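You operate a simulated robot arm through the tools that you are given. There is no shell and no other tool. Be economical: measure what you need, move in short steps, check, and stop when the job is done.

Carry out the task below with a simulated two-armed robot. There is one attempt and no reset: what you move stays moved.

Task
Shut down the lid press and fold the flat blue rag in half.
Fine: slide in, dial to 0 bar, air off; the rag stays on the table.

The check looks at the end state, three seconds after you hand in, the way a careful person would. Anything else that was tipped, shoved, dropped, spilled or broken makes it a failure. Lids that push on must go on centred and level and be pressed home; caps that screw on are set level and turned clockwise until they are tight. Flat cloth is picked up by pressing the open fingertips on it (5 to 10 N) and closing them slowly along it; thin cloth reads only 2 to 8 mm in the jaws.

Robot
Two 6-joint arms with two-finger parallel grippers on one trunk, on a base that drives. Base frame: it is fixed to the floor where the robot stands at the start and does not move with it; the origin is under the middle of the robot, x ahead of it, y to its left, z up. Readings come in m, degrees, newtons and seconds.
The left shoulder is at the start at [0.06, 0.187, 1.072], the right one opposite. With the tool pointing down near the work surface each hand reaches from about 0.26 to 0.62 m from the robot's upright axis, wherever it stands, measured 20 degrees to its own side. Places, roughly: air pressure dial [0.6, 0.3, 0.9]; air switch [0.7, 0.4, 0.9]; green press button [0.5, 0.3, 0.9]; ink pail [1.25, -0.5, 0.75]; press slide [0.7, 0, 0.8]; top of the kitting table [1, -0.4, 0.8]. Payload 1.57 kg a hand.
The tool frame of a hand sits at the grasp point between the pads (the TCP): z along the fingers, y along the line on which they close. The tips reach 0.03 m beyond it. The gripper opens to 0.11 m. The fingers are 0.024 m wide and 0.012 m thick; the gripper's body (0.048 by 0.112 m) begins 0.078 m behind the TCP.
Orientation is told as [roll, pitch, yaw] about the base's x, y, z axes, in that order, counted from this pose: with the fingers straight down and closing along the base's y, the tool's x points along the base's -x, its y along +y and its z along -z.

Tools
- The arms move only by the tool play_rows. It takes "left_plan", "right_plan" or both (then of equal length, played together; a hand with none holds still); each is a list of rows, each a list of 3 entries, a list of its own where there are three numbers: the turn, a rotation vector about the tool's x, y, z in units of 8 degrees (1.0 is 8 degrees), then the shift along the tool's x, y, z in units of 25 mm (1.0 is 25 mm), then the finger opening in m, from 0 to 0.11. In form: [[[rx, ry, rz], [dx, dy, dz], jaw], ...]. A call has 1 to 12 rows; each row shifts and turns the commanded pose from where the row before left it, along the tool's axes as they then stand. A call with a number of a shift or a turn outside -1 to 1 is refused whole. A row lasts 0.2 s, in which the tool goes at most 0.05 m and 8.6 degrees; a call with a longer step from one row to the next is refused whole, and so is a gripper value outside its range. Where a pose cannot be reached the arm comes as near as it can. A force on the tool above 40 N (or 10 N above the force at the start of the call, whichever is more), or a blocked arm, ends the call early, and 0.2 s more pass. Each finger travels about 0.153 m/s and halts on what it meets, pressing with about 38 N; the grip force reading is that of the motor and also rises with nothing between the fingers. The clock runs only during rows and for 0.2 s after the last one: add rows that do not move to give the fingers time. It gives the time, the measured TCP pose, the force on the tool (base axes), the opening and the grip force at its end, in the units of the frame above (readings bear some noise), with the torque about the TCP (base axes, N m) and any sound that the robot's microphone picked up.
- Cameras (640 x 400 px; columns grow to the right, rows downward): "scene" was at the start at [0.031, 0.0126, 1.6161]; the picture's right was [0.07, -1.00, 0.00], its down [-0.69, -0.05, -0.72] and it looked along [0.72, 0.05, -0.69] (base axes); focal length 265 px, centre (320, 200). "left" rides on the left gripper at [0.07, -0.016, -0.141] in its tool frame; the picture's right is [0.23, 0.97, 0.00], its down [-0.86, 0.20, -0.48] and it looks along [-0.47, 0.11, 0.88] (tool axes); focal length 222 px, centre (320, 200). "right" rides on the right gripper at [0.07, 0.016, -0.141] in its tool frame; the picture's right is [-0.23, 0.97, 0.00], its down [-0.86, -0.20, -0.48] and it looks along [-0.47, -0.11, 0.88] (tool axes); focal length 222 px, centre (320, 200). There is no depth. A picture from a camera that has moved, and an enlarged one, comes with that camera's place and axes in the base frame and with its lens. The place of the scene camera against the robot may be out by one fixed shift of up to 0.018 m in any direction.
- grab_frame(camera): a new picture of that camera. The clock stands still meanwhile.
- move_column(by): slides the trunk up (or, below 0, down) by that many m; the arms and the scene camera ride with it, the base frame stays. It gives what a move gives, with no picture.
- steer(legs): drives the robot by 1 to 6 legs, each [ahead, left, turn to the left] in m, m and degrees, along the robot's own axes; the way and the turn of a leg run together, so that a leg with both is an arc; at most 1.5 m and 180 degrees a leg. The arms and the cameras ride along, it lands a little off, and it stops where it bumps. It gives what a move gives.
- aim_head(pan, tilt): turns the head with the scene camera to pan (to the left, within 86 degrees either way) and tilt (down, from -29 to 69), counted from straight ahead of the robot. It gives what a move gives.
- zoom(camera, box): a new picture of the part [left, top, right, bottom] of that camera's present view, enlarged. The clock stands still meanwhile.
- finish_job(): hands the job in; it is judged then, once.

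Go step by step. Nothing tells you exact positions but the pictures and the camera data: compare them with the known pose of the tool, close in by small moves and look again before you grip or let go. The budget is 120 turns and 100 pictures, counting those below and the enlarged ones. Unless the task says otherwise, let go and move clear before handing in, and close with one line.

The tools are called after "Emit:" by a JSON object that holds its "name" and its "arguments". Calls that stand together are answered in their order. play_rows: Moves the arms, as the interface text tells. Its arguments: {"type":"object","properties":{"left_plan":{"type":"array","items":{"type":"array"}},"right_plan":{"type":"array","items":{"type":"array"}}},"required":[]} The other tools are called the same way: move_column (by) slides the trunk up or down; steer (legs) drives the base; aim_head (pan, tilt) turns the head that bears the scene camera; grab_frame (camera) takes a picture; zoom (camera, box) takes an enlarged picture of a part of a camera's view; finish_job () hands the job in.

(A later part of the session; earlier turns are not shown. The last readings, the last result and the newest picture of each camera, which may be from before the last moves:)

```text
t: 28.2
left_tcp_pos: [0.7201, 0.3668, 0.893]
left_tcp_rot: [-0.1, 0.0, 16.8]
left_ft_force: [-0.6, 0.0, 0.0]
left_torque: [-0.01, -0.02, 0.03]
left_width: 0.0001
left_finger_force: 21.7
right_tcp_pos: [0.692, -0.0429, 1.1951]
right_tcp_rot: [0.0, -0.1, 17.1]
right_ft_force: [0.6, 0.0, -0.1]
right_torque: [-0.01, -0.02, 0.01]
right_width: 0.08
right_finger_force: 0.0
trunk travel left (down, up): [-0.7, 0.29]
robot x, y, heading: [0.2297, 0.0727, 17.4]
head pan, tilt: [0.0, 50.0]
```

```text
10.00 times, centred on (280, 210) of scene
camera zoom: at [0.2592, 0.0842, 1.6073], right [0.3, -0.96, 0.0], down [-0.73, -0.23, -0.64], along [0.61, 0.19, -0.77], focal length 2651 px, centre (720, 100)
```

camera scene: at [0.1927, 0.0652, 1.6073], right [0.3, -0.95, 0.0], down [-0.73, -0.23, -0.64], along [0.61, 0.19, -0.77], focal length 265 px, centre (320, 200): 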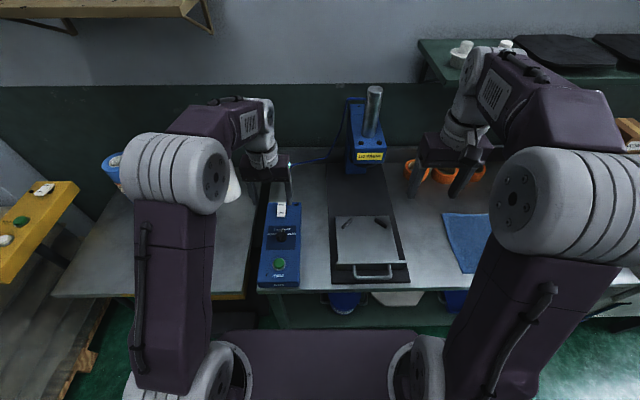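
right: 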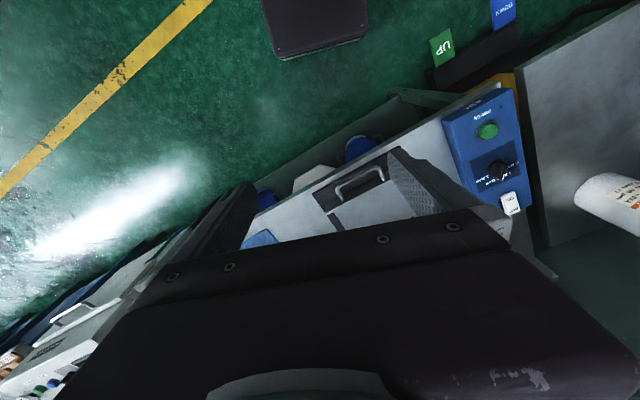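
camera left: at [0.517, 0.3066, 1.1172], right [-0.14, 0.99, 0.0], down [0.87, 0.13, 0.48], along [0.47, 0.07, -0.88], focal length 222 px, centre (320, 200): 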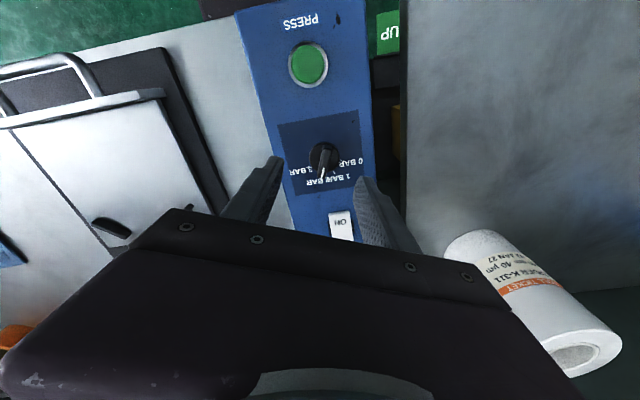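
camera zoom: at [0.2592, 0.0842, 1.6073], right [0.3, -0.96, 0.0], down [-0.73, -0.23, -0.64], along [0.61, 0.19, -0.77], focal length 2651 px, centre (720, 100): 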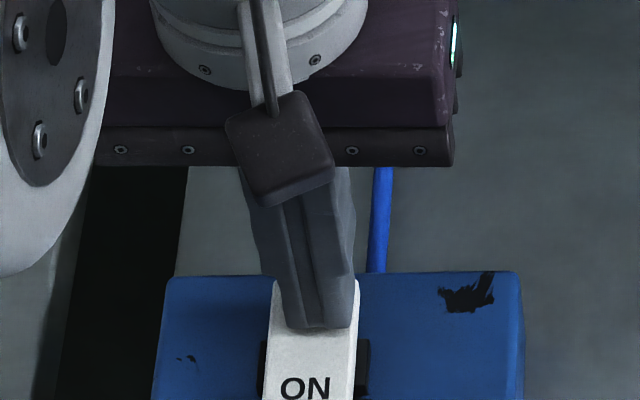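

Still no contact, and the tips drift towards the rocker's middle, so I'll shift 10 mm towards the OFF end and keep descending.

Emit:
{"name": "play_rows", "arguments": {"left_plan": [[[0, 0, 0], [-0.4, 0, 0], 0.0], [[0, 0, 0], [0, 0, 0.15], 0.0], [[0, 0, 0], [0, 0, 0.15], 0.0], [[0, 0, 0], [0, 0, 0.15], 0.0], [[0, 0, 0], [0, 0, 0], 0.0]]}}

Emit:
{"name": "zoom", "arguments": {"camera": "scene", "box": [255, 190, 305, 230]}}

```text
t: 29.1
left_tcp_pos: [0.7308, 0.371, 0.8893]
left_tcp_rot: [-0.1, -0.7, 16.7]
left_ft_force: [-7.2, -1.6, 20.8]
left_torque: [-0.19, 0.44, -0.07]
left_width: 0.0
left_finger_force: 21.6
right_tcp_pos: [0.6886, -0.0443, 1.196]
right_tcp_rot: [0.1, -0.2, 17.2]
right_ft_force: [-0.2, 0.0, -0.7]
right_torque: [-0.03, 0.05, -0.03]
right_width: 0.0801
right_finger_force: 0.0
trunk travel left (down, up): [-0.7, 0.29]
robot x, y, heading: [0.2352, 0.0719, 16.9]
head pan, tilt: [0.0, 50.0]
stopped in row 4 (left hand): the force on the tool passed its limit at 44 N (the readings are from after the stop); the commanded pose is now the measured one
```

```text
10.00 times, centred on (280, 210) of scene
camera zoom: at [0.2556, 0.0824, 1.6074], right [0.3, -0.96, 0.0], down [-0.73, -0.23, -0.64], along [0.62, 0.19, -0.76], focal length 2651 px, centre (720, 100)
```

zoom: 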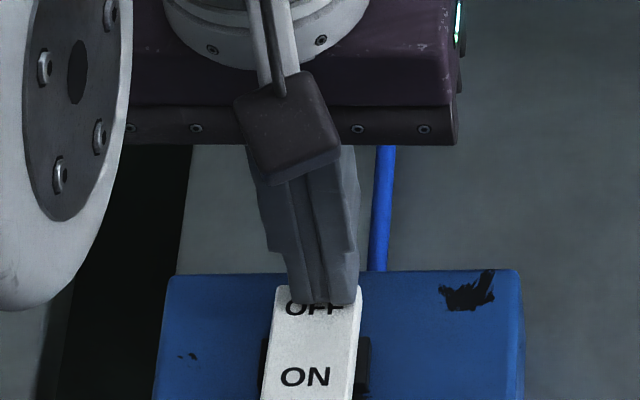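

The rocker tipped (ON end rose) and bottomed out. I'll lift off and check that it stays.

Emit:
{"name": "play_rows", "arguments": {"left_plan": [[[0, 0, 0], [0, 0, -0.6], 0.0], [[0, 0, 0], [0, 0, -0.9], 0.0], [[0, 0, 0], [0, 0, -0.9], 0.0], [[0, 0, 0], [0, 0, -0.9], 0.0], [[0, 0, 0], [0, 0, 0], 0.0]]}}

Emit:
{"name": "zoom", "arguments": {"camera": "scene", "box": [255, 190, 305, 230]}}

Emit:
{"name": "grab_frame", "arguments": {"camera": "left"}}

```text
t: 30.4
left_tcp_pos: [0.7314, 0.3712, 0.9701]
left_tcp_rot: [0.0, -0.6, 16.8]
left_ft_force: [-0.4, 0.1, 0.4]
left_torque: [0.02, 0.0, -0.04]
left_width: 0.0
left_finger_force: 21.0
right_tcp_pos: [0.6924, -0.0425, 1.1951]
right_tcp_rot: [0.1, 0.1, 17.2]
right_ft_force: [0.7, -0.2, -0.4]
right_torque: [-0.01, -0.03, 0.01]
right_width: 0.08
right_finger_force: 0.0
trunk travel left (down, up): [-0.7, 0.29]
robot x, y, heading: [0.2342, 0.0709, 17.2]
head pan, tilt: [0.0, 50.0]
```

```text
10.00 times, centred on (280, 210) of scene
camera zoom: at [0.2591, 0.0842, 1.6073], right [0.3, -0.96, 0.0], down [-0.73, -0.23, -0.64], along [0.61, 0.19, -0.77], focal length 2651 px, centre (720, 100)
```

zoom: 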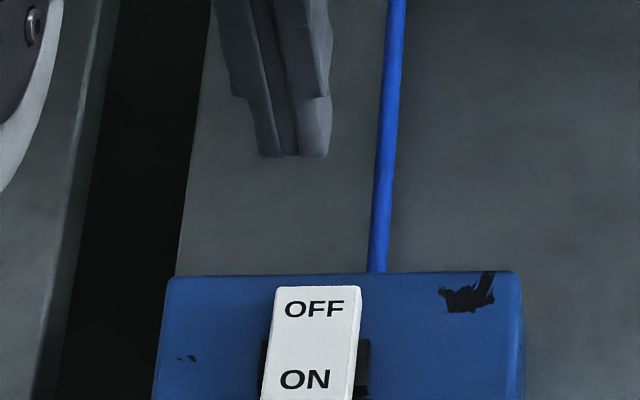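

```text
62 pictures are left
camera left: at [0.6672, 0.3352, 1.1111], right [-0.5, 0.87, 0.0], down [0.76, 0.44, 0.49], along [0.42, 0.24, -0.87], focal length 222 px, centre (320, 200)
```

left: 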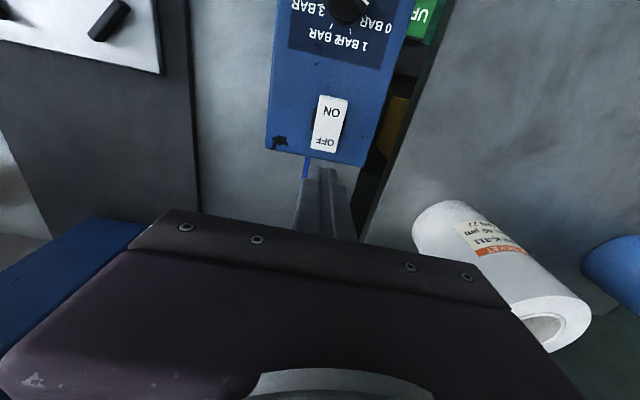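

The air switch now stays on OFF. Next I'll retract the left hand and bring the right hand down in front of the slide handle.

Emit:
{"name": "play_rows", "arguments": {"left_plan": [[[0, 0, 0], [0, 0, -1], 0.02], [[0, 0, 0], [0, 0.5, -1], 0.04], [[0, 0, 0], [0.5, 0.5, -1], 0.06], [[0, 0, 0], [1, 0.5, -1], 0.06], [[0, 0, 0], [1, 0.5, -1], 0.06], [[0, 0, 0], [1, 0.5, 0], 0.06], [[0, 0, 0], [1, 0, 0], 0.06]], "right_plan": [[[0, 0, 0], [0.7, 0.5, 0.4], 0.05], [[0, 0, 0], [0.9, 0.5, 0.7], 0.03], [[0, 0, 0], [0.9, 0.5, 0.7], 0.0], [[0, 0, 0], [0.9, 0.5, 0.7], 0.0], [[0, 0, 0], [0.9, 0.5, 0.7], 0.0], [[0, 0, 0], [0.9, 0.5, 0.7], 0.0], [[0, 0, 0], [0.6, 0.5, 0.7], 0.0]]}}

Emit:
{"name": "grab_frame", "arguments": {"camera": "right"}}

Emit:
{"name": "grab_frame", "arguments": {"camera": "scene"}}

```text
t: 31.9
left_tcp_pos: [0.6034, 0.3982, 1.0924]
left_tcp_rot: [-0.2, -0.7, 16.8]
left_ft_force: [-0.1, -1.0, 0.3]
left_torque: [-0.01, -0.03, -0.02]
left_width: 0.0601
left_finger_force: 0.1
right_tcp_pos: [0.5268, -0.0035, 1.078]
right_tcp_rot: [0.1, -0.2, 17.2]
right_ft_force: [-0.1, -0.1, -0.5]
right_torque: [-0.01, 0.0, 0.01]
right_width: 0.0
right_finger_force: 21.6
trunk travel left (down, up): [-0.7, 0.29]
robot x, y, heading: [0.2352, 0.0717, 17.2]
head pan, tilt: [0.0, 50.0]
```

```text
61 pictures are left
camera right: at [0.4533, -0.0086, 1.2194], right [-0.07, 1.0, 0.0], down [0.88, 0.06, 0.48], along [0.48, 0.03, -0.88], focal length 222 px, centre (320, 200)
```

right: 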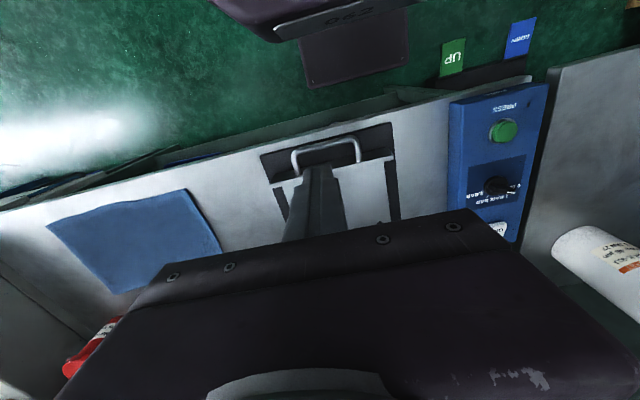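

```text
60 pictures are left
camera scene: at [0.2575, 0.0837, 1.6073], right [0.3, -0.96, 0.0], down [-0.73, -0.23, -0.64], along [0.61, 0.19, -0.77], focal length 265 px, centre (320, 200)
```

scene: 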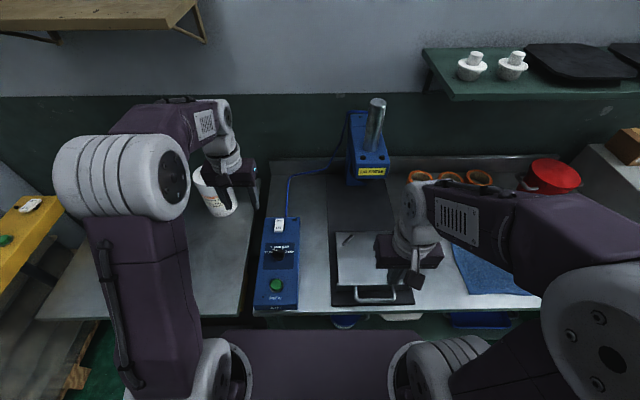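

Emit:
{"name": "zoom", "arguments": {"camera": "right", "box": [250, 110, 410, 230]}}

Emit:
{"name": "zoom", "arguments": {"camera": "scene", "box": [310, 210, 430, 320]}}

```text
3.33 times, centred on (330, 170) of right
camera zoom: at [0.4533, -0.0086, 1.2194], right [-0.07, 1.0, 0.0], down [0.88, 0.06, 0.48], along [0.48, 0.03, -0.88], focal length 740 px, centre (287, 300)
```

zoom: 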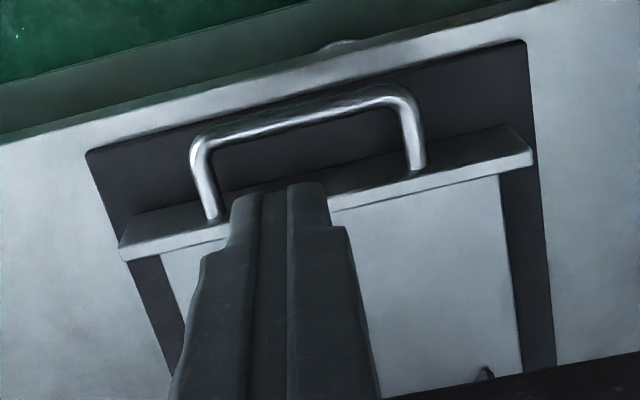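

```text
3.64 times, centred on (370, 265) of scene
camera zoom: at [0.2575, 0.0837, 1.6073], right [0.3, -0.96, 0.0], down [-0.73, -0.23, -0.64], along [0.61, 0.19, -0.77], focal length 964 px, centre (138, -36)
```

zoom: 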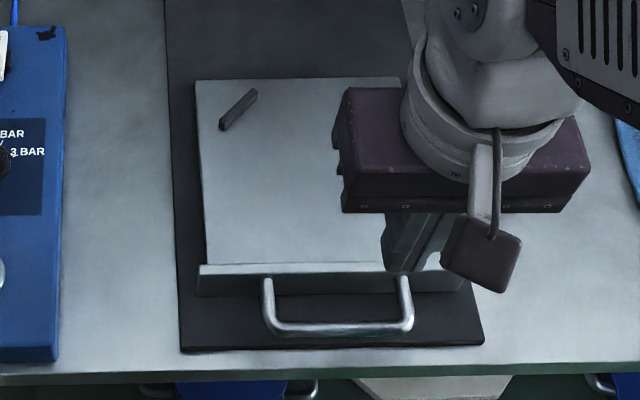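

The handle bar is at about (0.556, 0.007). My closed right fingertips are 3 cm in front of it, so I'll descend straight down and look again.

Emit:
{"name": "play_rows", "arguments": {"right_plan": [[[0, 0, 0], [0, 0, 1], 0.0], [[0, 0, 0], [0, 0, 1], 0.0], [[0, 0, 0], [0, 0, 1], 0.0], [[0, 0, 0], [0, 0, 1], 0.0], [[0, 0, 0], [0, 0, 1], 0.0], [[0, 0, 0], [0, 0, 1], 0.0], [[0, 0, 0], [0, 0, 0.8], 0.0], [[0, 0, 0], [0, 0, 0], 0.0]]}}

Emit:
{"name": "zoom", "arguments": {"camera": "right", "box": [240, 100, 400, 220]}}

Emit:
{"name": "zoom", "arguments": {"camera": "scene", "box": [310, 210, 430, 320]}}

```text
t: 33.8
left_tcp_pos: [0.6046, 0.3981, 1.0934]
left_tcp_rot: [-0.1, -0.6, 16.8]
left_ft_force: [-0.2, 0.2, -0.5]
left_torque: [0.0, -0.02, -0.02]
left_width: 0.06
left_finger_force: 0.1
right_tcp_pos: [0.5444, 0.0055, 0.9142]
right_tcp_rot: [0.0, 0.1, 17.2]
right_ft_force: [-0.1, -0.9, 0.0]
right_torque: [-0.01, 0.0, 0.0]
right_width: 0.0001
right_finger_force: 21.2
right hand out of reach, approached as far as the arm can: row 3, 4, 5, 7
trunk travel left (down, up): [-0.7, 0.29]
robot x, y, heading: [0.2353, 0.0725, 17.1]
head pan, tilt: [0.0, 50.0]
```

```text
3.33 times, centred on (320, 160) of right
camera zoom: at [0.4722, 0.0013, 1.0567], right [-0.07, 1.0, 0.0], down [0.88, 0.06, 0.48], along [0.48, 0.03, -0.88], focal length 740 px, centre (320, 333)
```

zoom: 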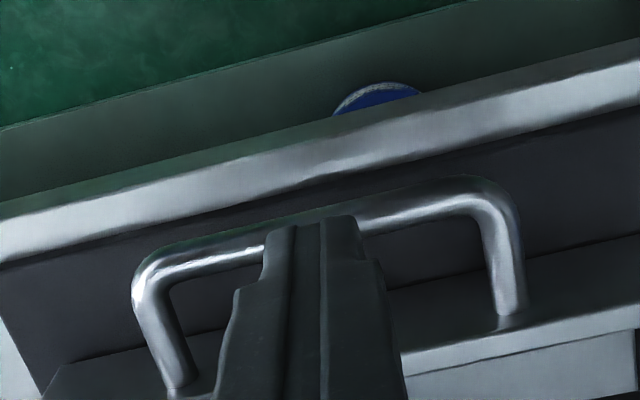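

```text
3.64 times, centred on (370, 265) of scene
camera zoom: at [0.2587, 0.0842, 1.6073], right [0.3, -0.96, 0.0], down [-0.73, -0.23, -0.64], along [0.61, 0.19, -0.77], focal length 964 px, centre (138, -36)
```

zoom: 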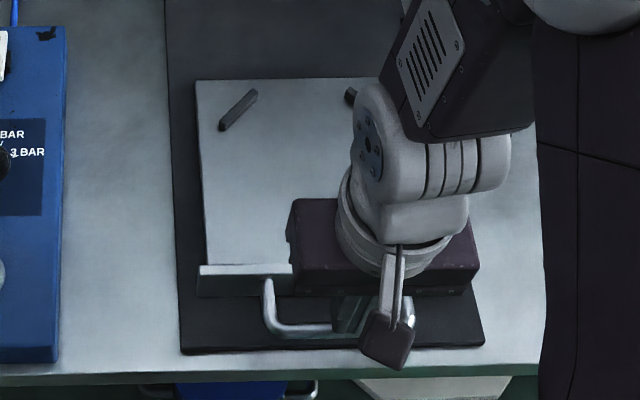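

The spot in front of the handle is too close to the robot. I'll back up 8 cm and descend again.

Emit:
{"name": "steer", "arguments": {"legs": [[-0.08, 0, 0]]}}

Emit:
{"name": "zoom", "arguments": {"camera": "right", "box": [200, 100, 400, 260]}}

```text
t: 34.8
left_tcp_pos: [0.5282, 0.375, 1.0922]
left_tcp_rot: [-0.1, -0.4, 16.8]
left_ft_force: [-0.3, -0.3, 0.8]
left_torque: [0.02, -0.02, 0.0]
left_width: 0.0599
left_finger_force: 0.1
right_tcp_pos: [0.4672, -0.0174, 0.9145]
right_tcp_rot: [0.0, 0.2, 17.1]
right_ft_force: [0.1, 0.5, -0.1]
right_torque: [0.02, -0.04, 0.02]
right_width: 0.0
right_finger_force: 20.8
trunk travel left (down, up): [-0.7, 0.29]
robot x, y, heading: [0.1576, 0.0476, 17.1]
head pan, tilt: [0.0, 50.0]
```

```text
2.50 times, centred on (300, 180) of right
camera zoom: at [0.3954, -0.0226, 1.0568], right [-0.07, 1.0, 0.0], down [0.88, 0.06, 0.48], along [0.48, 0.03, -0.88], focal length 555 px, centre (370, 250)
```

zoom: 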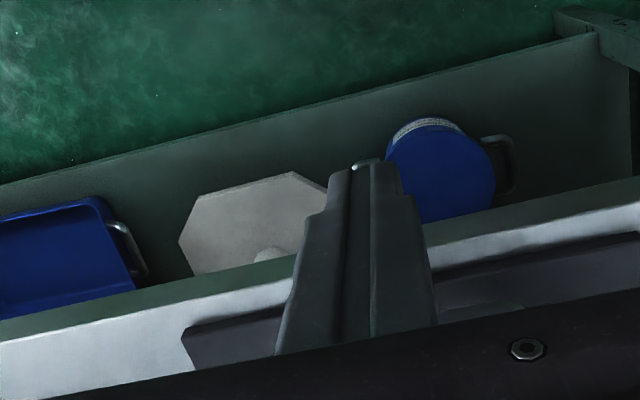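

I'll move forward 45 mm so the tips are over the base strip in front of the handle, then descend gently.

Emit:
{"name": "play_rows", "arguments": {"right_plan": [[[0, 0, 0], [-0.9, -0.1, 0], 0.0], [[0, 0, 0], [-0.9, 0, 0], 0.0], [[0, 0, 0], [0, 0, 0.9], 0.0], [[0, 0, 0], [0, 0, 0.8], 0.0], [[0, 0, 0], [0, 0, 0.6], 0.0], [[0, 0, 0], [0, 0, 0], 0.0]]}}

Emit:
{"name": "zoom", "arguments": {"camera": "right", "box": [220, 100, 420, 260]}}

Emit:
{"name": "zoom", "arguments": {"camera": "scene", "box": [310, 210, 430, 310]}}

```text
t: 36.2
left_tcp_pos: [0.528, 0.3751, 1.0926]
left_tcp_rot: [-0.1, -0.6, 16.8]
left_ft_force: [0.3, 0.4, 0.2]
left_torque: [0.03, 0.0, -0.03]
left_width: 0.06
left_finger_force: 0.1
right_tcp_pos: [0.5121, -0.0054, 0.8572]
right_tcp_rot: [0.0, 0.2, 17.1]
right_ft_force: [0.8, -0.7, 0.4]
right_torque: [0.0, 0.02, -0.02]
right_width: 0.0003
right_finger_force: 21.0
trunk travel left (down, up): [-0.7, 0.29]
robot x, y, heading: [0.1556, 0.0502, 17.1]
head pan, tilt: [0.0, 50.0]
```

```text
2.50 times, centred on (320, 180) of right
camera zoom: at [0.4393, -0.0109, 0.9994], right [-0.07, 1.0, 0.0], down [0.88, 0.06, 0.48], along [0.48, 0.03, -0.88], focal length 555 px, centre (320, 250)
```

zoom: 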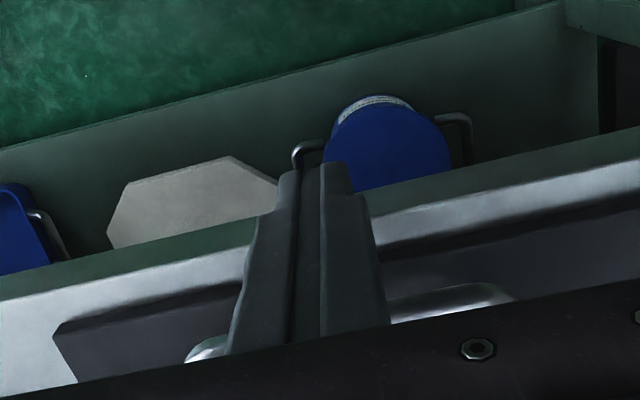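

```text
4.00 times, centred on (370, 260) of scene
camera zoom: at [0.1814, 0.0603, 1.6073], right [0.29, -0.96, 0.0], down [-0.73, -0.23, -0.64], along [0.61, 0.19, -0.77], focal length 1060 px, centre (120, -40)
```

zoom: 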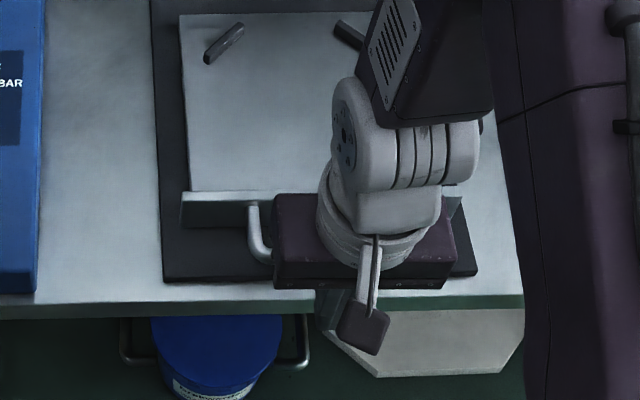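

The tips are still just in front of the table edge. I'll go forward 18 mm, then feel down in small steps.

Emit:
{"name": "play_rows", "arguments": {"right_plan": [[[0, 0, 0], [-0.72, 0, 0], 0.0], [[0, 0, 0], [0, 0, 0.12], 0.0], [[0, 0, 0], [0, 0, 0.12], 0.0], [[0, 0, 0], [0, 0, 0.12], 0.0], [[0, 0, 0], [0, 0, 0.12], 0.0], [[0, 0, 0], [0, 0, 0], 0.0]]}}

Emit:
{"name": "zoom", "arguments": {"camera": "right", "box": [220, 100, 420, 260]}}

```text
t: 37.6
left_tcp_pos: [0.5285, 0.3757, 1.0928]
left_tcp_rot: [-0.1, -0.6, 16.9]
left_ft_force: [-0.2, 0.4, 0.6]
left_torque: [0.02, 0.02, 0.01]
left_width: 0.0599
left_finger_force: 0.0
right_tcp_pos: [0.5297, -0.0017, 0.8462]
right_tcp_rot: [0.0, 0.1, 17.2]
right_ft_force: [-0.8, 0.1, 0.2]
right_torque: [0.03, -0.01, -0.03]
right_width: 0.0002
right_finger_force: 21.4
trunk travel left (down, up): [-0.7, 0.29]
robot x, y, heading: [0.1576, 0.0499, 17.2]
head pan, tilt: [0.0, 50.0]
```

```text
2.50 times, centred on (320, 180) of right
camera zoom: at [0.4568, -0.0062, 0.9878], right [-0.07, 1.0, 0.0], down [0.88, 0.06, 0.48], along [0.48, 0.03, -0.88], focal length 555 px, centre (320, 250)
```

zoom: 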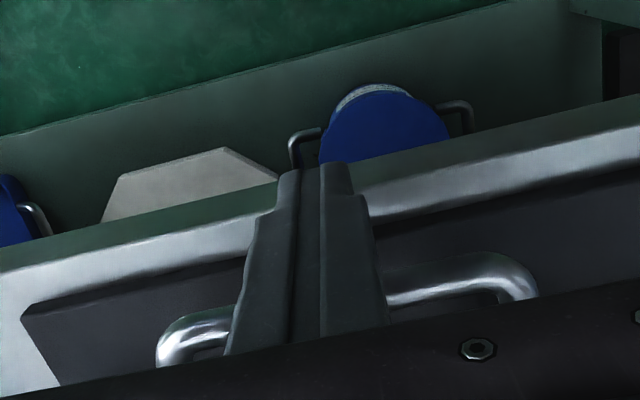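

Emit:
{"name": "play_rows", "arguments": {"right_plan": [[[0, 0, 0], [-0.4, 0, 0], 0.0], [[0, 0, 0], [-0.4, 0, 0], 0.0], [[0, 0, 0], [0, 0, 0.1], 0.0], [[0, 0, 0], [0, 0, 0.1], 0.0], [[0, 0, 0], [0, 0, 0.1], 0.0], [[0, 0, 0], [0, 0, 0], 0.0]]}}

Emit:
{"name": "zoom", "arguments": {"camera": "right", "box": [220, 100, 420, 260]}}

```text
t: 38.8
left_tcp_pos: [0.5236, 0.3747, 1.0944]
left_tcp_rot: [-0.1, -0.7, 16.8]
left_ft_force: [0.0, 0.8, 0.5]
left_torque: [-0.01, 0.04, 0.0]
left_width: 0.0599
left_finger_force: 0.0
right_tcp_pos: [0.546, 0.0048, 0.842]
right_tcp_rot: [-0.2, -0.3, 17.2]
right_ft_force: [-6.4, -2.9, 35.4]
right_torque: [0.0, 0.02, 0.02]
right_width: 0.0
right_finger_force: 21.9
trunk travel left (down, up): [-0.7, 0.29]
robot x, y, heading: [0.1578, 0.0488, 17.1]
head pan, tilt: [0.0, 50.0]
stopped in row 5 (right hand): the force on the tool passed its limit at 48 N (the readings are from after the stop); the commanded pose is now the measured one
```

```text
2.50 times, centred on (320, 180) of right
camera zoom: at [0.472, 0.0, 0.9832], right [-0.07, 1.0, 0.0], down [0.87, 0.06, 0.48], along [0.48, 0.03, -0.88], focal length 555 px, centre (320, 250)
```

zoom: 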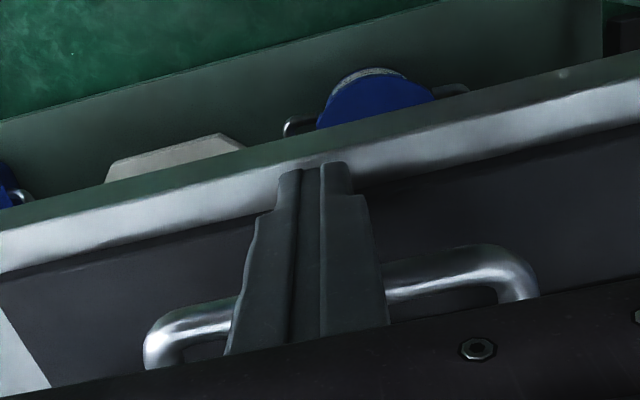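

The tips touched the base plate at z≈0.812. I'll lift 5 mm and push the handle forward slowly.

Emit:
{"name": "play_rows", "arguments": {"right_plan": [[[0, 0, 0], [0, 0, -0.25], 0.0], [[0, 0, 0], [-0.4, 0, 0], 0.0], [[0, 0, 0], [-0.4, 0, 0], 0.0], [[0, 0, 0], [-0.4, 0, 0], 0.0], [[0, 0, 0], [-0.4, 0, 0], 0.0], [[0, 0, 0], [-0.4, 0, 0], 0.0], [[0, 0, 0], [-0.4, 0, 0], 0.0], [[0, 0, 0], [-0.4, 0, 0], 0.0], [[0, 0, 0], [-0.4, 0, 0], 0.0]]}}

Emit:
{"name": "grab_frame", "arguments": {"camera": "scene"}}

```text
t: 40.8
left_tcp_pos: [0.5268, 0.3745, 1.0923]
left_tcp_rot: [-0.1, -0.7, 16.8]
left_ft_force: [-0.4, -0.2, -0.2]
left_torque: [-0.01, 0.01, 0.02]
left_width: 0.0601
left_finger_force: 0.0
right_tcp_pos: [0.624, 0.0296, 0.8452]
right_tcp_rot: [-0.1, -0.1, 17.2]
right_ft_force: [-1.3, -0.8, 1.0]
right_torque: [0.02, -0.02, 0.01]
right_width: 0.0
right_finger_force: 21.6
trunk travel left (down, up): [-0.7, 0.29]
robot x, y, heading: [0.1553, 0.0496, 17.2]
head pan, tilt: [0.0, 50.0]
```

```text
50 pictures are left
camera scene: at [0.1815, 0.0605, 1.6073], right [0.29, -0.96, 0.0], down [-0.73, -0.23, -0.64], along [0.61, 0.19, -0.77], focal length 265 px, centre (320, 200)
```

scene: 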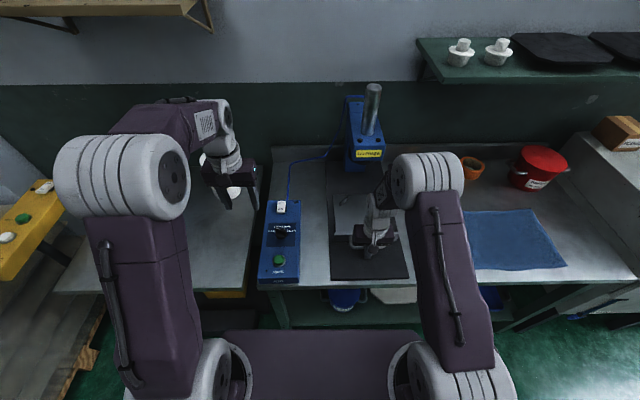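

The slide is moving in smoothly. I'll continue pushing.

Emit:
{"name": "play_rows", "arguments": {"right_plan": [[[0, 0, 0], [-0.4, 0, 0], 0.0], [[0, 0, 0], [-0.4, 0, 0], 0.0], [[0, 0, 0], [-0.4, 0, 0], 0.0], [[0, 0, 0], [-0.4, 0, 0], 0.0], [[0, 0, 0], [-0.4, 0, 0], 0.0], [[0, 0, 0], [-0.4, 0, 0], 0.0], [[0, 0, 0], [-0.4, 0, 0], 0.0], [[0, 0, 0], [-0.4, 0, 0], 0.0], [[0, 0, 0], [-0.4, 0, 0], 0.0]]}}

Emit:
{"name": "zoom", "arguments": {"camera": "scene", "box": [300, 70, 480, 290]}}

```text
t: 42.8
left_tcp_pos: [0.5273, 0.3754, 1.0919]
left_tcp_rot: [-0.1, -0.7, 16.9]
left_ft_force: [-0.1, -0.4, 0.6]
left_torque: [0.02, 0.01, -0.01]
left_width: 0.0599
left_finger_force: 0.0
right_tcp_pos: [0.7097, 0.055, 0.8461]
right_tcp_rot: [0.0, -0.2, 17.1]
right_ft_force: [-2.8, 0.8, 1.0]
right_torque: [-0.04, 0.0, -0.01]
right_width: 0.0
right_finger_force: 21.5
trunk travel left (down, up): [-0.7, 0.29]
robot x, y, heading: [0.1595, 0.0493, 17.0]
head pan, tilt: [0.0, 50.0]
```

```text
1.82 times, centred on (390, 180) of scene
camera zoom: at [0.1815, 0.0603, 1.6073], right [0.29, -0.96, 0.0], down [-0.73, -0.23, -0.64], along [0.61, 0.19, -0.77], focal length 482 px, centre (193, 236)
```

zoom: 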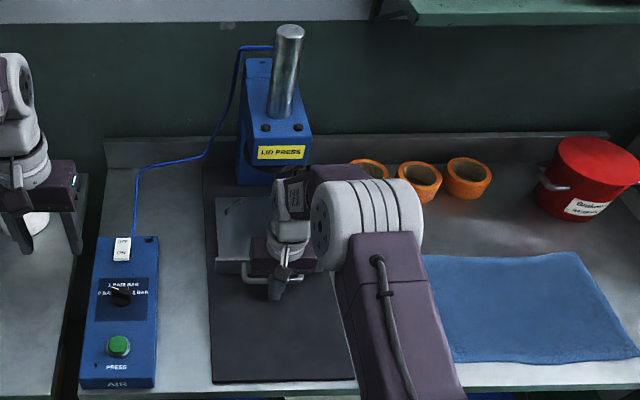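

Emit:
{"name": "play_rows", "arguments": {"right_plan": [[[0, 0, 0], [-0.4, 0, 0], 0.0], [[0, 0, 0], [-0.4, 0, 0], 0.0], [[0, 0, 0], [-0.4, 0, 0], 0.0], [[0, 0, 0], [-0.4, 0, 0], 0.0], [[0, 0, 0], [-0.4, 0, 0], 0.0]]}}

Emit:
{"name": "zoom", "arguments": {"camera": "scene", "box": [300, 70, 480, 290]}}

Emit:
{"name": "grab_frame", "arguments": {"camera": "right"}}

```text
t: 44.1
left_tcp_pos: [0.524, 0.3742, 1.0937]
left_tcp_rot: [-0.1, -0.8, 16.7]
left_ft_force: [0.7, 1.1, 0.3]
left_torque: [-0.03, 0.05, 0.03]
left_width: 0.0599
left_finger_force: 0.0
right_tcp_pos: [0.7458, 0.0644, 0.8441]
right_tcp_rot: [-0.1, 1.8, 17.2]
right_ft_force: [-26.2, -8.3, 16.5]
right_torque: [0.32, -0.25, 0.18]
right_width: 0.0
right_finger_force: 20.9
trunk travel left (down, up): [-0.7, 0.29]
robot x, y, heading: [0.1572, 0.0485, 17.1]
head pan, tilt: [0.0, 50.0]
stopped in row 5 (right hand): the force on the tool passed its limit at 42 N (the readings are from after the stop); the commanded pose is now the measured one
```

```text
1.82 times, centred on (390, 180) of scene
camera zoom: at [0.1765, 0.0595, 1.6078], right [0.29, -0.96, 0.0], down [-0.73, -0.22, -0.65], along [0.62, 0.19, -0.76], focal length 482 px, centre (193, 236)
```

zoom: 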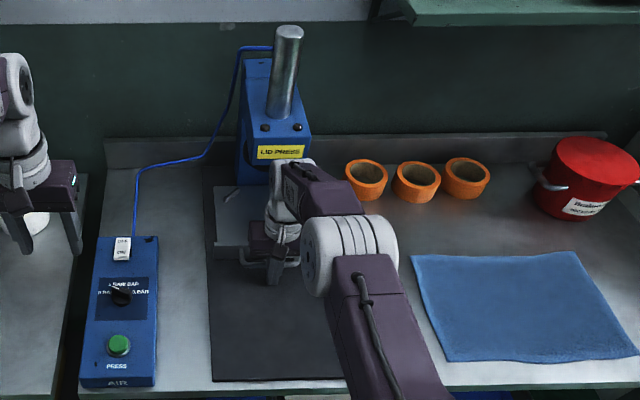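

```text
47 pictures are left
camera right: at [0.677, 0.0611, 0.9876], right [-0.07, 1.0, -0.01], down [0.89, 0.07, 0.45], along [0.45, 0.03, -0.89], focal length 222 px, centre (320, 200)
```

right: 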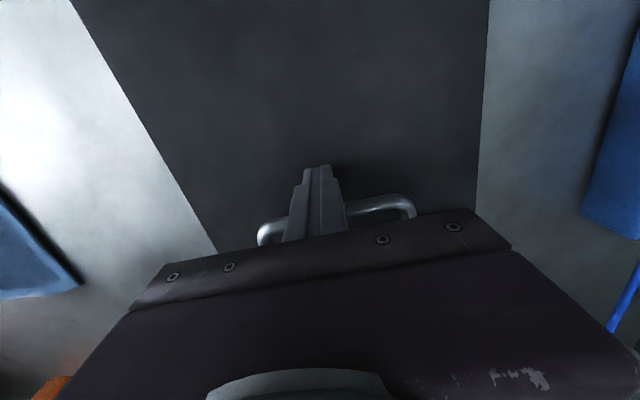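

A firm stop came at the handle height (little torque), so the slide seems to be home. I'll back off and check.

Emit:
{"name": "play_rows", "arguments": {"right_plan": [[[0, 0, 0], [0.6, 0, 0], 0.0], [[0, 0, 0], [0.9, 0, 0], 0.0], [[0, 0, 0], [0.9, 0, 0], 0.0], [[0, 0, 0], [0.5, 0, -0.9], 0.0], [[0, 0, 0], [0.5, -0.8, -0.9], 0.0], [[0, 0, 0], [0, -0.9, -1], 0.0], [[0, 0, 0], [0, -0.9, -1], 0.0], [[0, 0, 0], [0, -0.9, -1], 0.0], [[0, 0, 0], [0, -0.9, -1], 0.0], [[0, 0, 0], [0, -0.9, -1], 0.0], [[0, 0, 0], [0, -0.9, -1], 0.0]]}}

Emit:
{"name": "zoom", "arguments": {"camera": "scene", "box": [300, 70, 480, 290]}}

```text
t: 46.5
left_tcp_pos: [0.5273, 0.374, 1.0923]
left_tcp_rot: [0.0, -0.7, 16.7]
left_ft_force: [-0.2, -0.1, -0.8]
left_torque: [0.0, -0.02, 0.01]
left_width: 0.06
left_finger_force: 0.0
right_tcp_pos: [0.7203, -0.1072, 1.0403]
right_tcp_rot: [0.0, 1.2, 17.2]
right_ft_force: [0.6, 0.1, 0.6]
right_torque: [0.0, 0.04, 0.02]
right_width: 0.0002
right_finger_force: 20.9
trunk travel left (down, up): [-0.7, 0.29]
robot x, y, heading: [0.1541, 0.0483, 17.0]
head pan, tilt: [0.0, 50.0]
```

```text
1.82 times, centred on (390, 180) of scene
camera zoom: at [0.1808, 0.0593, 1.6073], right [0.29, -0.96, 0.0], down [-0.73, -0.23, -0.64], along [0.61, 0.19, -0.77], focal length 482 px, centre (193, 236)
```

zoom: 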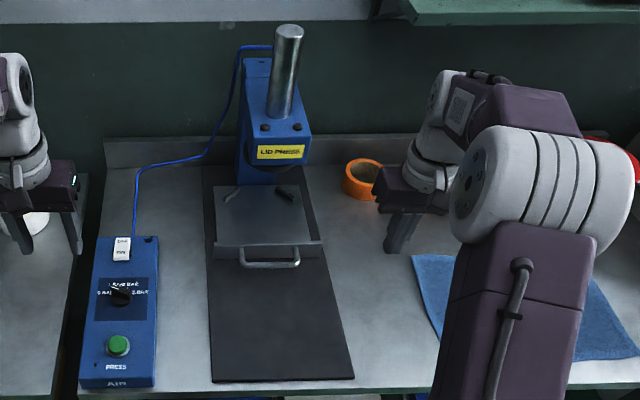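

The slide is home under the press head, the dial is at 0 and the air is off. Now for the rag: about 0.235 m deep and 0.355 m wide, centred around 0.62 m to my right. I'll lift the right hand and drive over, then look.

Emit:
{"name": "play_rows", "arguments": {"right_plan": [[[0, 0, 0], [0.8, 0.3, -1], 0.04], [[0, 0, 0], [0.8, 0.3, -1], 0.04], [[0, 0, 0], [0.8, 0.3, -1], 0.04], [[0, 0, 0], [0.8, 0.3, -0.5], 0.04]], "left_plan": [[[0, 0, 0], [0.8, -0.3, -0.5], 0.04], [[0, 0, 0], [0.8, -0.3, -0.5], 0.04], [[0, 0, 0], [0.8, -0.3, -0.5], 0.04], [[0, 0, 0], [0.8, -0.3, 0], 0.04]]}}

Emit:
{"name": "steer", "arguments": {"legs": [[0, -0.62, 0], [0.07, 0, 0]]}}

Emit:
{"name": "grab_frame", "arguments": {"camera": "scene"}}

```text
t: 47.5
left_tcp_pos: [0.4572, 0.3233, 1.1284]
left_tcp_rot: [-0.1, -0.7, 16.7]
left_ft_force: [-0.5, 0.6, 0.9]
left_torque: [-0.01, -0.04, 0.0]
left_width: 0.0401
left_finger_force: 0.0
right_tcp_pos: [0.6348, -0.1001, 1.1295]
right_tcp_rot: [0.1, 1.0, 17.2]
right_ft_force: [-0.1, 0.1, -0.7]
right_torque: [-0.04, -0.01, 0.02]
right_width: 0.0399
right_finger_force: 0.0
trunk travel left (down, up): [-0.7, 0.29]
robot x, y, heading: [0.1553, 0.055, 17.4]
head pan, tilt: [0.0, 50.0]
```

```text
t: 51.5
left_tcp_pos: [0.7077, -0.249, 1.1279]
left_tcp_rot: [-0.1, -0.7, 16.1]
left_ft_force: [0.7, -0.3, -0.1]
left_torque: [0.0, 0.0, 0.04]
left_width: 0.0401
left_finger_force: 0.0
right_tcp_pos: [0.8809, -0.6747, 1.1299]
right_tcp_rot: [0.0, 1.2, 16.4]
right_ft_force: [-0.4, 0.4, -0.5]
right_torque: [0.02, 0.01, 0.01]
right_width: 0.0401
right_finger_force: 0.0
trunk travel left (down, up): [-0.7, 0.29]
robot x, y, heading: [0.4022, -0.5175, 16.2]
head pan, tilt: [0.0, 50.0]
```

```text
45 pictures are left
camera scene: at [0.4251, -0.5082, 1.6073], right [0.28, -0.96, 0.0], down [-0.73, -0.22, -0.64], along [0.62, 0.18, -0.77], focal length 265 px, centre (320, 200)
```

scene: 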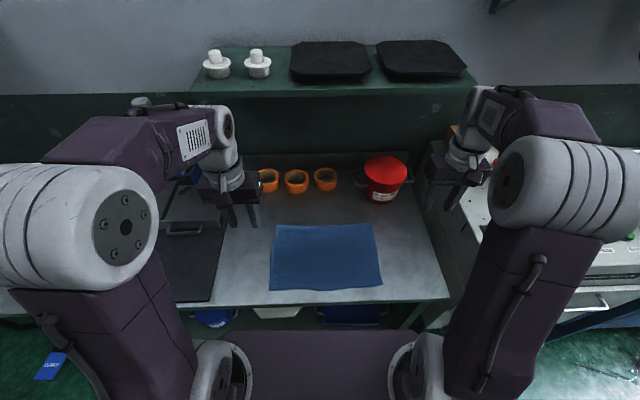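

Emit:
{"name": "zoom", "arguments": {"camera": "scene", "box": [250, 205, 400, 305]}}

```text
4.00 times, centred on (325, 255) of scene
camera zoom: at [0.4251, -0.5082, 1.6073], right [0.28, -0.96, 0.0], down [-0.73, -0.22, -0.64], along [0.62, 0.18, -0.77], focal length 1060 px, centre (300, -20)
```

zoom: 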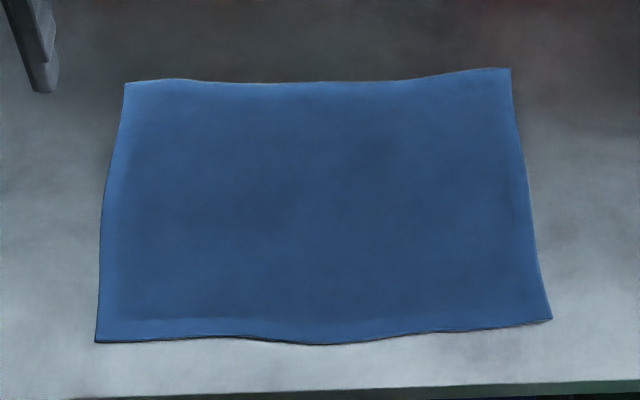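

The rag measures about 0.35 × 0.24 m and is turned roughly 3° from my heading. I'll bring both hands above its near corners, jaws closing along the near edge, and check with the wrist cameras.

Emit:
{"name": "play_rows", "arguments": {"left_plan": [[[0, 0, -0.37], [0.14, -0.34, 1], 0.05], [[0, 0, 0], [0.14, -0.34, 1], 0.05], [[0, 0, 0], [0.14, -0.34, 1], 0.05], [[0, 0, 0], [0.14, -0.34, 1], 0.05], [[0, 0, 0], [0.14, -0.34, 1], 0.05], [[0, 0, 0], [0.14, -0.34, 1], 0.05], [[0, 0, 0], [0.14, -0.34, 1], 0.05], [[0, 0, 0], [0, 0, 0], 0.05]], "right_plan": [[[0, 0, -0.35], [0.33, 0.78, 1], 0.05], [[0, 0, 0], [0.33, 0.78, 1], 0.05], [[0, 0, 0], [0.33, 0.78, 1], 0.05], [[0, 0, 0], [0.33, 0.78, 1], 0.05], [[0, 0, 0], [0.33, 0.78, 1], 0.05], [[0, 0, 0], [0.33, 0.78, 1], 0.05], [[0, 0, 0], [0.33, 0.78, 1], 0.05], [[0, 0, 0], [0, 0, 0], 0.05]]}}

Emit:
{"name": "grab_frame", "arguments": {"camera": "left"}}

Emit:
{"name": "grab_frame", "arguments": {"camera": "right"}}

```text
t: 53.3
left_tcp_pos: [0.707, -0.3131, 0.9539]
left_tcp_rot: [0.0, -0.6, 18.9]
left_ft_force: [0.6, 0.1, -0.2]
left_torque: [0.0, 0.01, 0.06]
left_width: 0.0501
left_finger_force: 0.0
right_tcp_pos: [0.7798, -0.5636, 0.9572]
right_tcp_rot: [0.2, 1.2, 19.2]
right_ft_force: [-0.4, 0.2, 0.2]
right_torque: [-0.01, -0.02, 0.0]
right_width: 0.0501
right_finger_force: 0.1
trunk travel left (down, up): [-0.7, 0.29]
robot x, y, heading: [0.4031, -0.5191, 16.3]
head pan, tilt: [0.0, 50.0]
```

```text
43 pictures are left
camera left: at [0.6432, -0.3513, 1.094], right [-0.53, 0.85, 0.0], down [0.74, 0.47, 0.49], along [0.41, 0.26, -0.87], focal length 222 px, centre (320, 200)
```

left: 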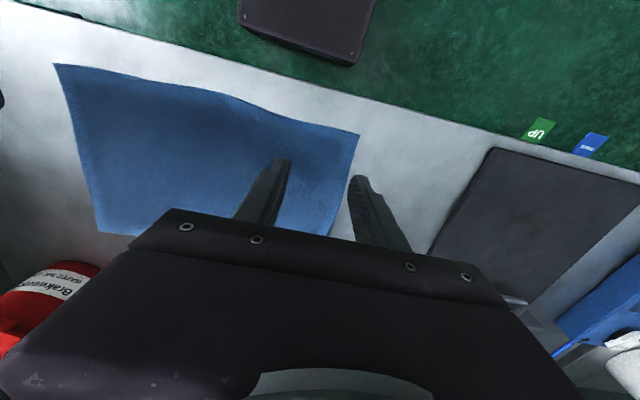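

```text
42 pictures are left
camera right: at [0.71, -0.5701, 1.1], right [-0.11, 0.99, 0.0], down [0.88, 0.1, 0.46], along [0.46, 0.05, -0.89], focal length 222 px, centre (320, 200)
```

right: 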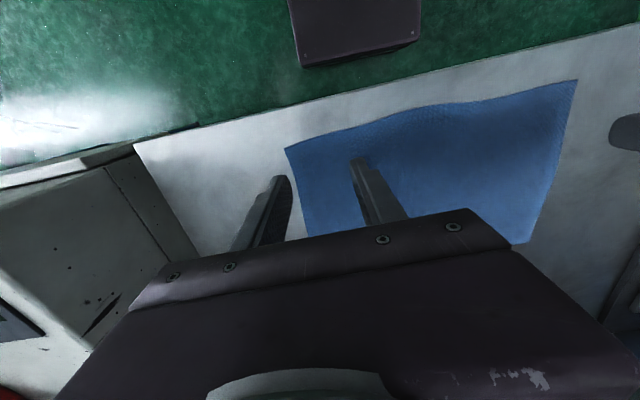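

The wrist views put the near corners at (0.672, −0.274) and (0.790, −0.607). I'll correct the left hand by 16 mm towards me and lower both to just above the cloth.

Emit:
{"name": "play_rows", "arguments": {"left_plan": [[[0, 0, 0], [0.62, 0.13, 0.6], 0.045], [[0, 0, 0], [0, 0, 1], 0.045], [[0, 0, 0], [0, 0, 1], 0.045], [[0, 0, 0], [0, 0, 1], 0.045], [[0, 0, 0], [0, 0, 0.5], 0.045], [[0, 0, 0], [0, 0, 0.3], 0.045], [[0, 0, 0], [0, 0, 0], 0.045]], "right_plan": [[[0, 0.1, 0], [0, 0, 0.6], 0.045], [[0, 0, 0], [0, 0, 1], 0.045], [[0, 0, 0], [0, 0, 1], 0.045], [[0, 0, 0], [0, 0, 1], 0.045], [[0, 0, 0], [0, 0, 0.6], 0.045], [[0, 0, 0], [0, 0, 0.3], 0.045], [[0, 0, 0], [0, 0, 0], 0.045]]}}

Emit:
{"name": "zoom", "arguments": {"camera": "left", "box": [220, 80, 420, 220]}}

Emit:
{"name": "zoom", "arguments": {"camera": "right", "box": [220, 80, 420, 220]}}

```text
t: 54.9
left_tcp_pos: [0.6904, -0.3129, 0.8434]
left_tcp_rot: [-0.1, -0.6, 19.0]
left_ft_force: [-0.1, 0.6, 0.4]
left_torque: [-0.01, 0.0, 0.01]
left_width: 0.045
left_finger_force: 0.1
right_tcp_pos: [0.776, -0.5643, 0.8439]
right_tcp_rot: [0.1, 2.0, 19.3]
right_ft_force: [-0.8, -0.1, -0.1]
right_torque: [-0.04, 0.01, 0.02]
right_width: 0.0449
right_finger_force: 0.1
trunk travel left (down, up): [-0.7, 0.29]
robot x, y, heading: [0.3992, -0.5184, 16.3]
head pan, tilt: [0.0, 50.0]
```

```text
2.86 times, centred on (320, 150) of left
camera zoom: at [0.6275, -0.3508, 0.9843], right [-0.53, 0.85, 0.0], down [0.74, 0.47, 0.49], along [0.41, 0.26, -0.87], focal length 635 px, centre (320, 343)
```

zoom: 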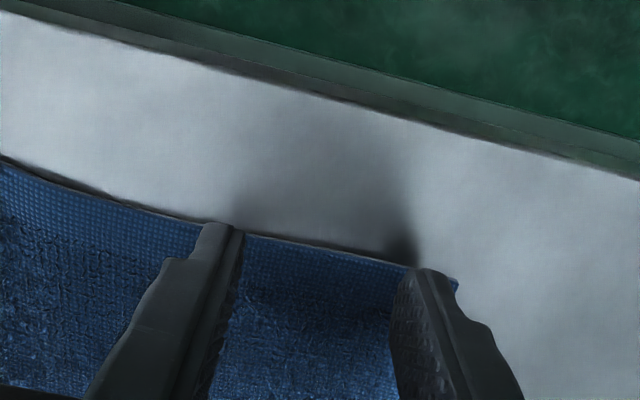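

```text
2.86 times, centred on (320, 150) of right
camera zoom: at [0.7074, -0.5699, 0.9866], right [-0.11, 0.99, -0.01], down [0.89, 0.1, 0.45], along [0.45, 0.04, -0.89], focal length 635 px, centre (320, 343)
```

zoom: 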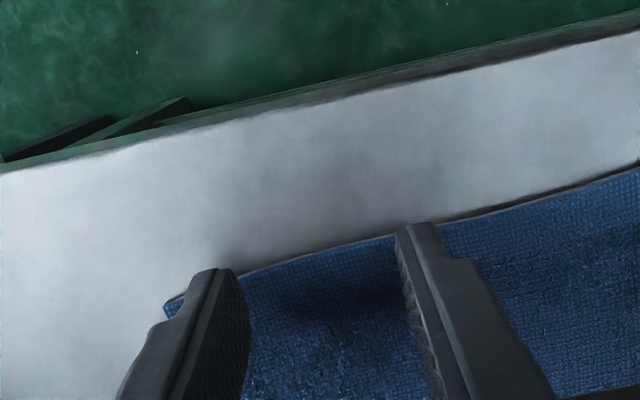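

Both hands straddle the edge nicely near the corners. I'll move 5 mm towards me and feel downwards in 1 mm steps.

Emit:
{"name": "play_rows", "arguments": {"left_plan": [[[0, 0, 0], [0.2, 0, 0], 0.045], [[0, 0, 0], [0, 0, 0.05], 0.045], [[0, 0, 0], [0, 0, 0.05], 0.045], [[0, 0, 0], [0, 0, 0.05], 0.045], [[0, 0, 0], [0, 0, 0], 0.045]], "right_plan": [[[0, -0.1, 0], [0.2, 0, 0], 0.045], [[0, 0, 0], [0, 0, 0.05], 0.045], [[0, 0, 0], [0, 0, 0.05], 0.045], [[0, 0, 0], [0, 0, 0.05], 0.045], [[0, 0, 0], [0, 0, 0], 0.045]]}}

```text
t: 56.1
left_tcp_pos: [0.6857, -0.3142, 0.8393]
left_tcp_rot: [-0.1, -0.6, 18.9]
left_ft_force: [0.5, 0.3, -0.2]
left_torque: [0.01, -0.02, 0.01]
left_width: 0.0449
left_finger_force: 0.2
right_tcp_pos: [0.7721, -0.5673, 0.8388]
right_tcp_rot: [0.1, 1.3, 19.2]
right_ft_force: [0.1, -0.1, 0.0]
right_torque: [0.02, 0.01, 0.0]
right_width: 0.0449
right_finger_force: 0.2
trunk travel left (down, up): [-0.7, 0.29]
robot x, y, heading: [0.4024, -0.5181, 16.2]
head pan, tilt: [0.0, 50.0]
```

Emit:
{"name": "play_rows", "arguments": {"left_plan": [[[0, 0, 0], [0, 0, 0.05], 0.045], [[0, 0, 0], [0, 0, 0.05], 0.045], [[0, 0, 0], [0, 0, 0.04], 0.045], [[0, 0, 0], [0, 0, 0], 0.045]], "right_plan": [[[0, 0, 0], [0, 0, 0.05], 0.045], [[0, 0, 0], [0, 0, 0.05], 0.045], [[0, 0, 0], [0, 0, 0.04], 0.045], [[0, 0, 0], [0, 0, 0], 0.045]]}}

```text
t: 57.1
left_tcp_pos: [0.6872, -0.3146, 0.8364]
left_tcp_rot: [-0.1, -0.5, 19.0]
left_ft_force: [-0.4, -0.4, 0.7]
left_torque: [-0.01, 0.02, 0.03]
left_width: 0.0449
left_finger_force: 0.0
right_tcp_pos: [0.7721, -0.5675, 0.835]
right_tcp_rot: [0.1, 1.3, 19.2]
right_ft_force: [0.4, -0.5, -0.2]
right_torque: [-0.02, 0.03, 0.03]
right_width: 0.0449
right_finger_force: 0.0
trunk travel left (down, up): [-0.7, 0.29]
robot x, y, heading: [0.4007, -0.5151, 16.5]
head pan, tilt: [0.0, 50.0]
```

Still no contact; I continue feeling down.

Emit:
{"name": "play_rows", "arguments": {"left_plan": [[[0, 0, 0], [0, 0, 0.04], 0.045], [[0, 0, 0], [0, 0, 0.04], 0.045], [[0, 0, 0], [0, 0, 0.04], 0.045], [[0, 0, 0], [0, 0, 0], 0.045]], "right_plan": [[[0, 0, 0], [0, 0, 0.04], 0.045], [[0, 0, 0], [0, 0, 0.04], 0.045], [[0, 0, 0], [0, 0, 0.04], 0.045], [[0, 0, 0], [0, 0, 0], 0.045]]}}

```text
t: 58.1
left_tcp_pos: [0.6885, -0.3151, 0.8324]
left_tcp_rot: [-0.2, -0.7, 18.9]
left_ft_force: [0.1, 1.3, 12.5]
left_torque: [0.16, -0.07, 0.01]
left_width: 0.0451
left_finger_force: 0.1
right_tcp_pos: [0.7719, -0.5667, 0.8336]
right_tcp_rot: [0.2, 1.0, 19.2]
right_ft_force: [0.8, 0.6, 7.8]
right_torque: [0.03, -0.05, -0.05]
right_width: 0.0449
right_finger_force: 0.1
trunk travel left (down, up): [-0.7, 0.29]
robot x, y, heading: [0.4013, -0.5201, 16.2]
head pan, tilt: [0.0, 50.0]
```

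Contact is made: 12.5 N left, 7.8 N right. I'll relieve the left slightly and close both slowly.

Emit:
{"name": "play_rows", "arguments": {"left_plan": [[[0, 0, 0], [0, 0, -0.012], 0.041], [[0, 0, 0], [0, 0, 0], 0.037], [[0, 0, 0], [0, 0, 0], 0.033], [[0, 0, 0], [0, 0, 0], 0.029], [[0, 0, 0], [0, 0, 0], 0.025], [[0, 0, 0], [0, 0, 0], 0.021], [[0, 0, 0], [0, 0, 0], 0.017], [[0, 0, 0], [0, 0, 0], 0.013], [[0, 0, 0], [0, 0, 0], 0.009], [[0, 0, 0], [0, 0, 0], 0.005], [[0, 0, 0], [0, 0, 0], 0.0], [[0, 0, 0], [0, 0, 0], 0.0]], "right_plan": [[[0, 0, 0], [0, 0, 0], 0.041], [[0, 0, 0], [0, 0, 0], 0.037], [[0, 0, 0], [0, 0, 0], 0.033], [[0, 0, 0], [0, 0, 0], 0.029], [[0, 0, 0], [0, 0, 0], 0.025], [[0, 0, 0], [0, 0, 0], 0.021], [[0, 0, 0], [0, 0, 0], 0.017], [[0, 0, 0], [0, 0, 0], 0.013], [[0, 0, 0], [0, 0, 0], 0.009], [[0, 0, 0], [0, 0, 0], 0.005], [[0, 0, 0], [0, 0, 0], 0.0], [[0, 0, 0], [0, 0, 0], 0.0]]}}

Emit:
{"name": "zoom", "arguments": {"camera": "left", "box": [220, 80, 420, 220]}}

Emit:
{"name": "zoom", "arguments": {"camera": "right", "box": [220, 80, 420, 220]}}

```text
t: 60.7
left_tcp_pos: [0.6863, -0.3173, 0.8335]
left_tcp_rot: [-0.2, -0.6, 18.9]
left_ft_force: [3.8, -10.2, 7.6]
left_torque: [-0.27, -0.2, -0.07]
left_width: 0.0035
left_finger_force: 24.3
right_tcp_pos: [0.7714, -0.5672, 0.8335]
right_tcp_rot: [0.0, 1.1, 19.2]
right_ft_force: [-3.9, 8.4, 10.3]
right_torque: [0.29, 0.03, 0.09]
right_width: 0.0062
right_finger_force: 26.0
trunk travel left (down, up): [-0.7, 0.29]
robot x, y, heading: [0.4037, -0.5193, 16.4]
head pan, tilt: [0.0, 50.0]
```

```text
2.86 times, centred on (320, 150) of left
camera zoom: at [0.6236, -0.354, 0.9738], right [-0.53, 0.85, -0.01], down [0.74, 0.47, 0.49], along [0.42, 0.25, -0.87], focal length 635 px, centre (320, 343)
```

zoom: 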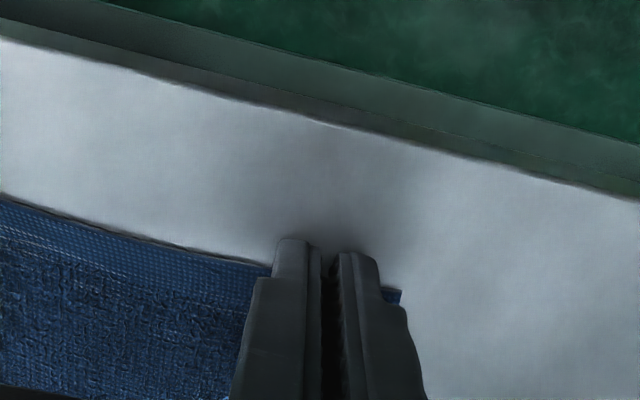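

```text
2.86 times, centred on (320, 150) of right
camera zoom: at [0.7012, -0.5735, 0.976], right [-0.11, 0.99, 0.0], down [0.88, 0.1, 0.46], along [0.46, 0.05, -0.89], focal length 635 px, centre (320, 343)
```

zoom: 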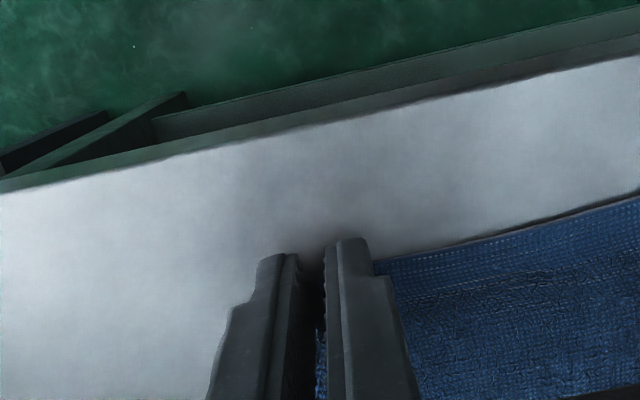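

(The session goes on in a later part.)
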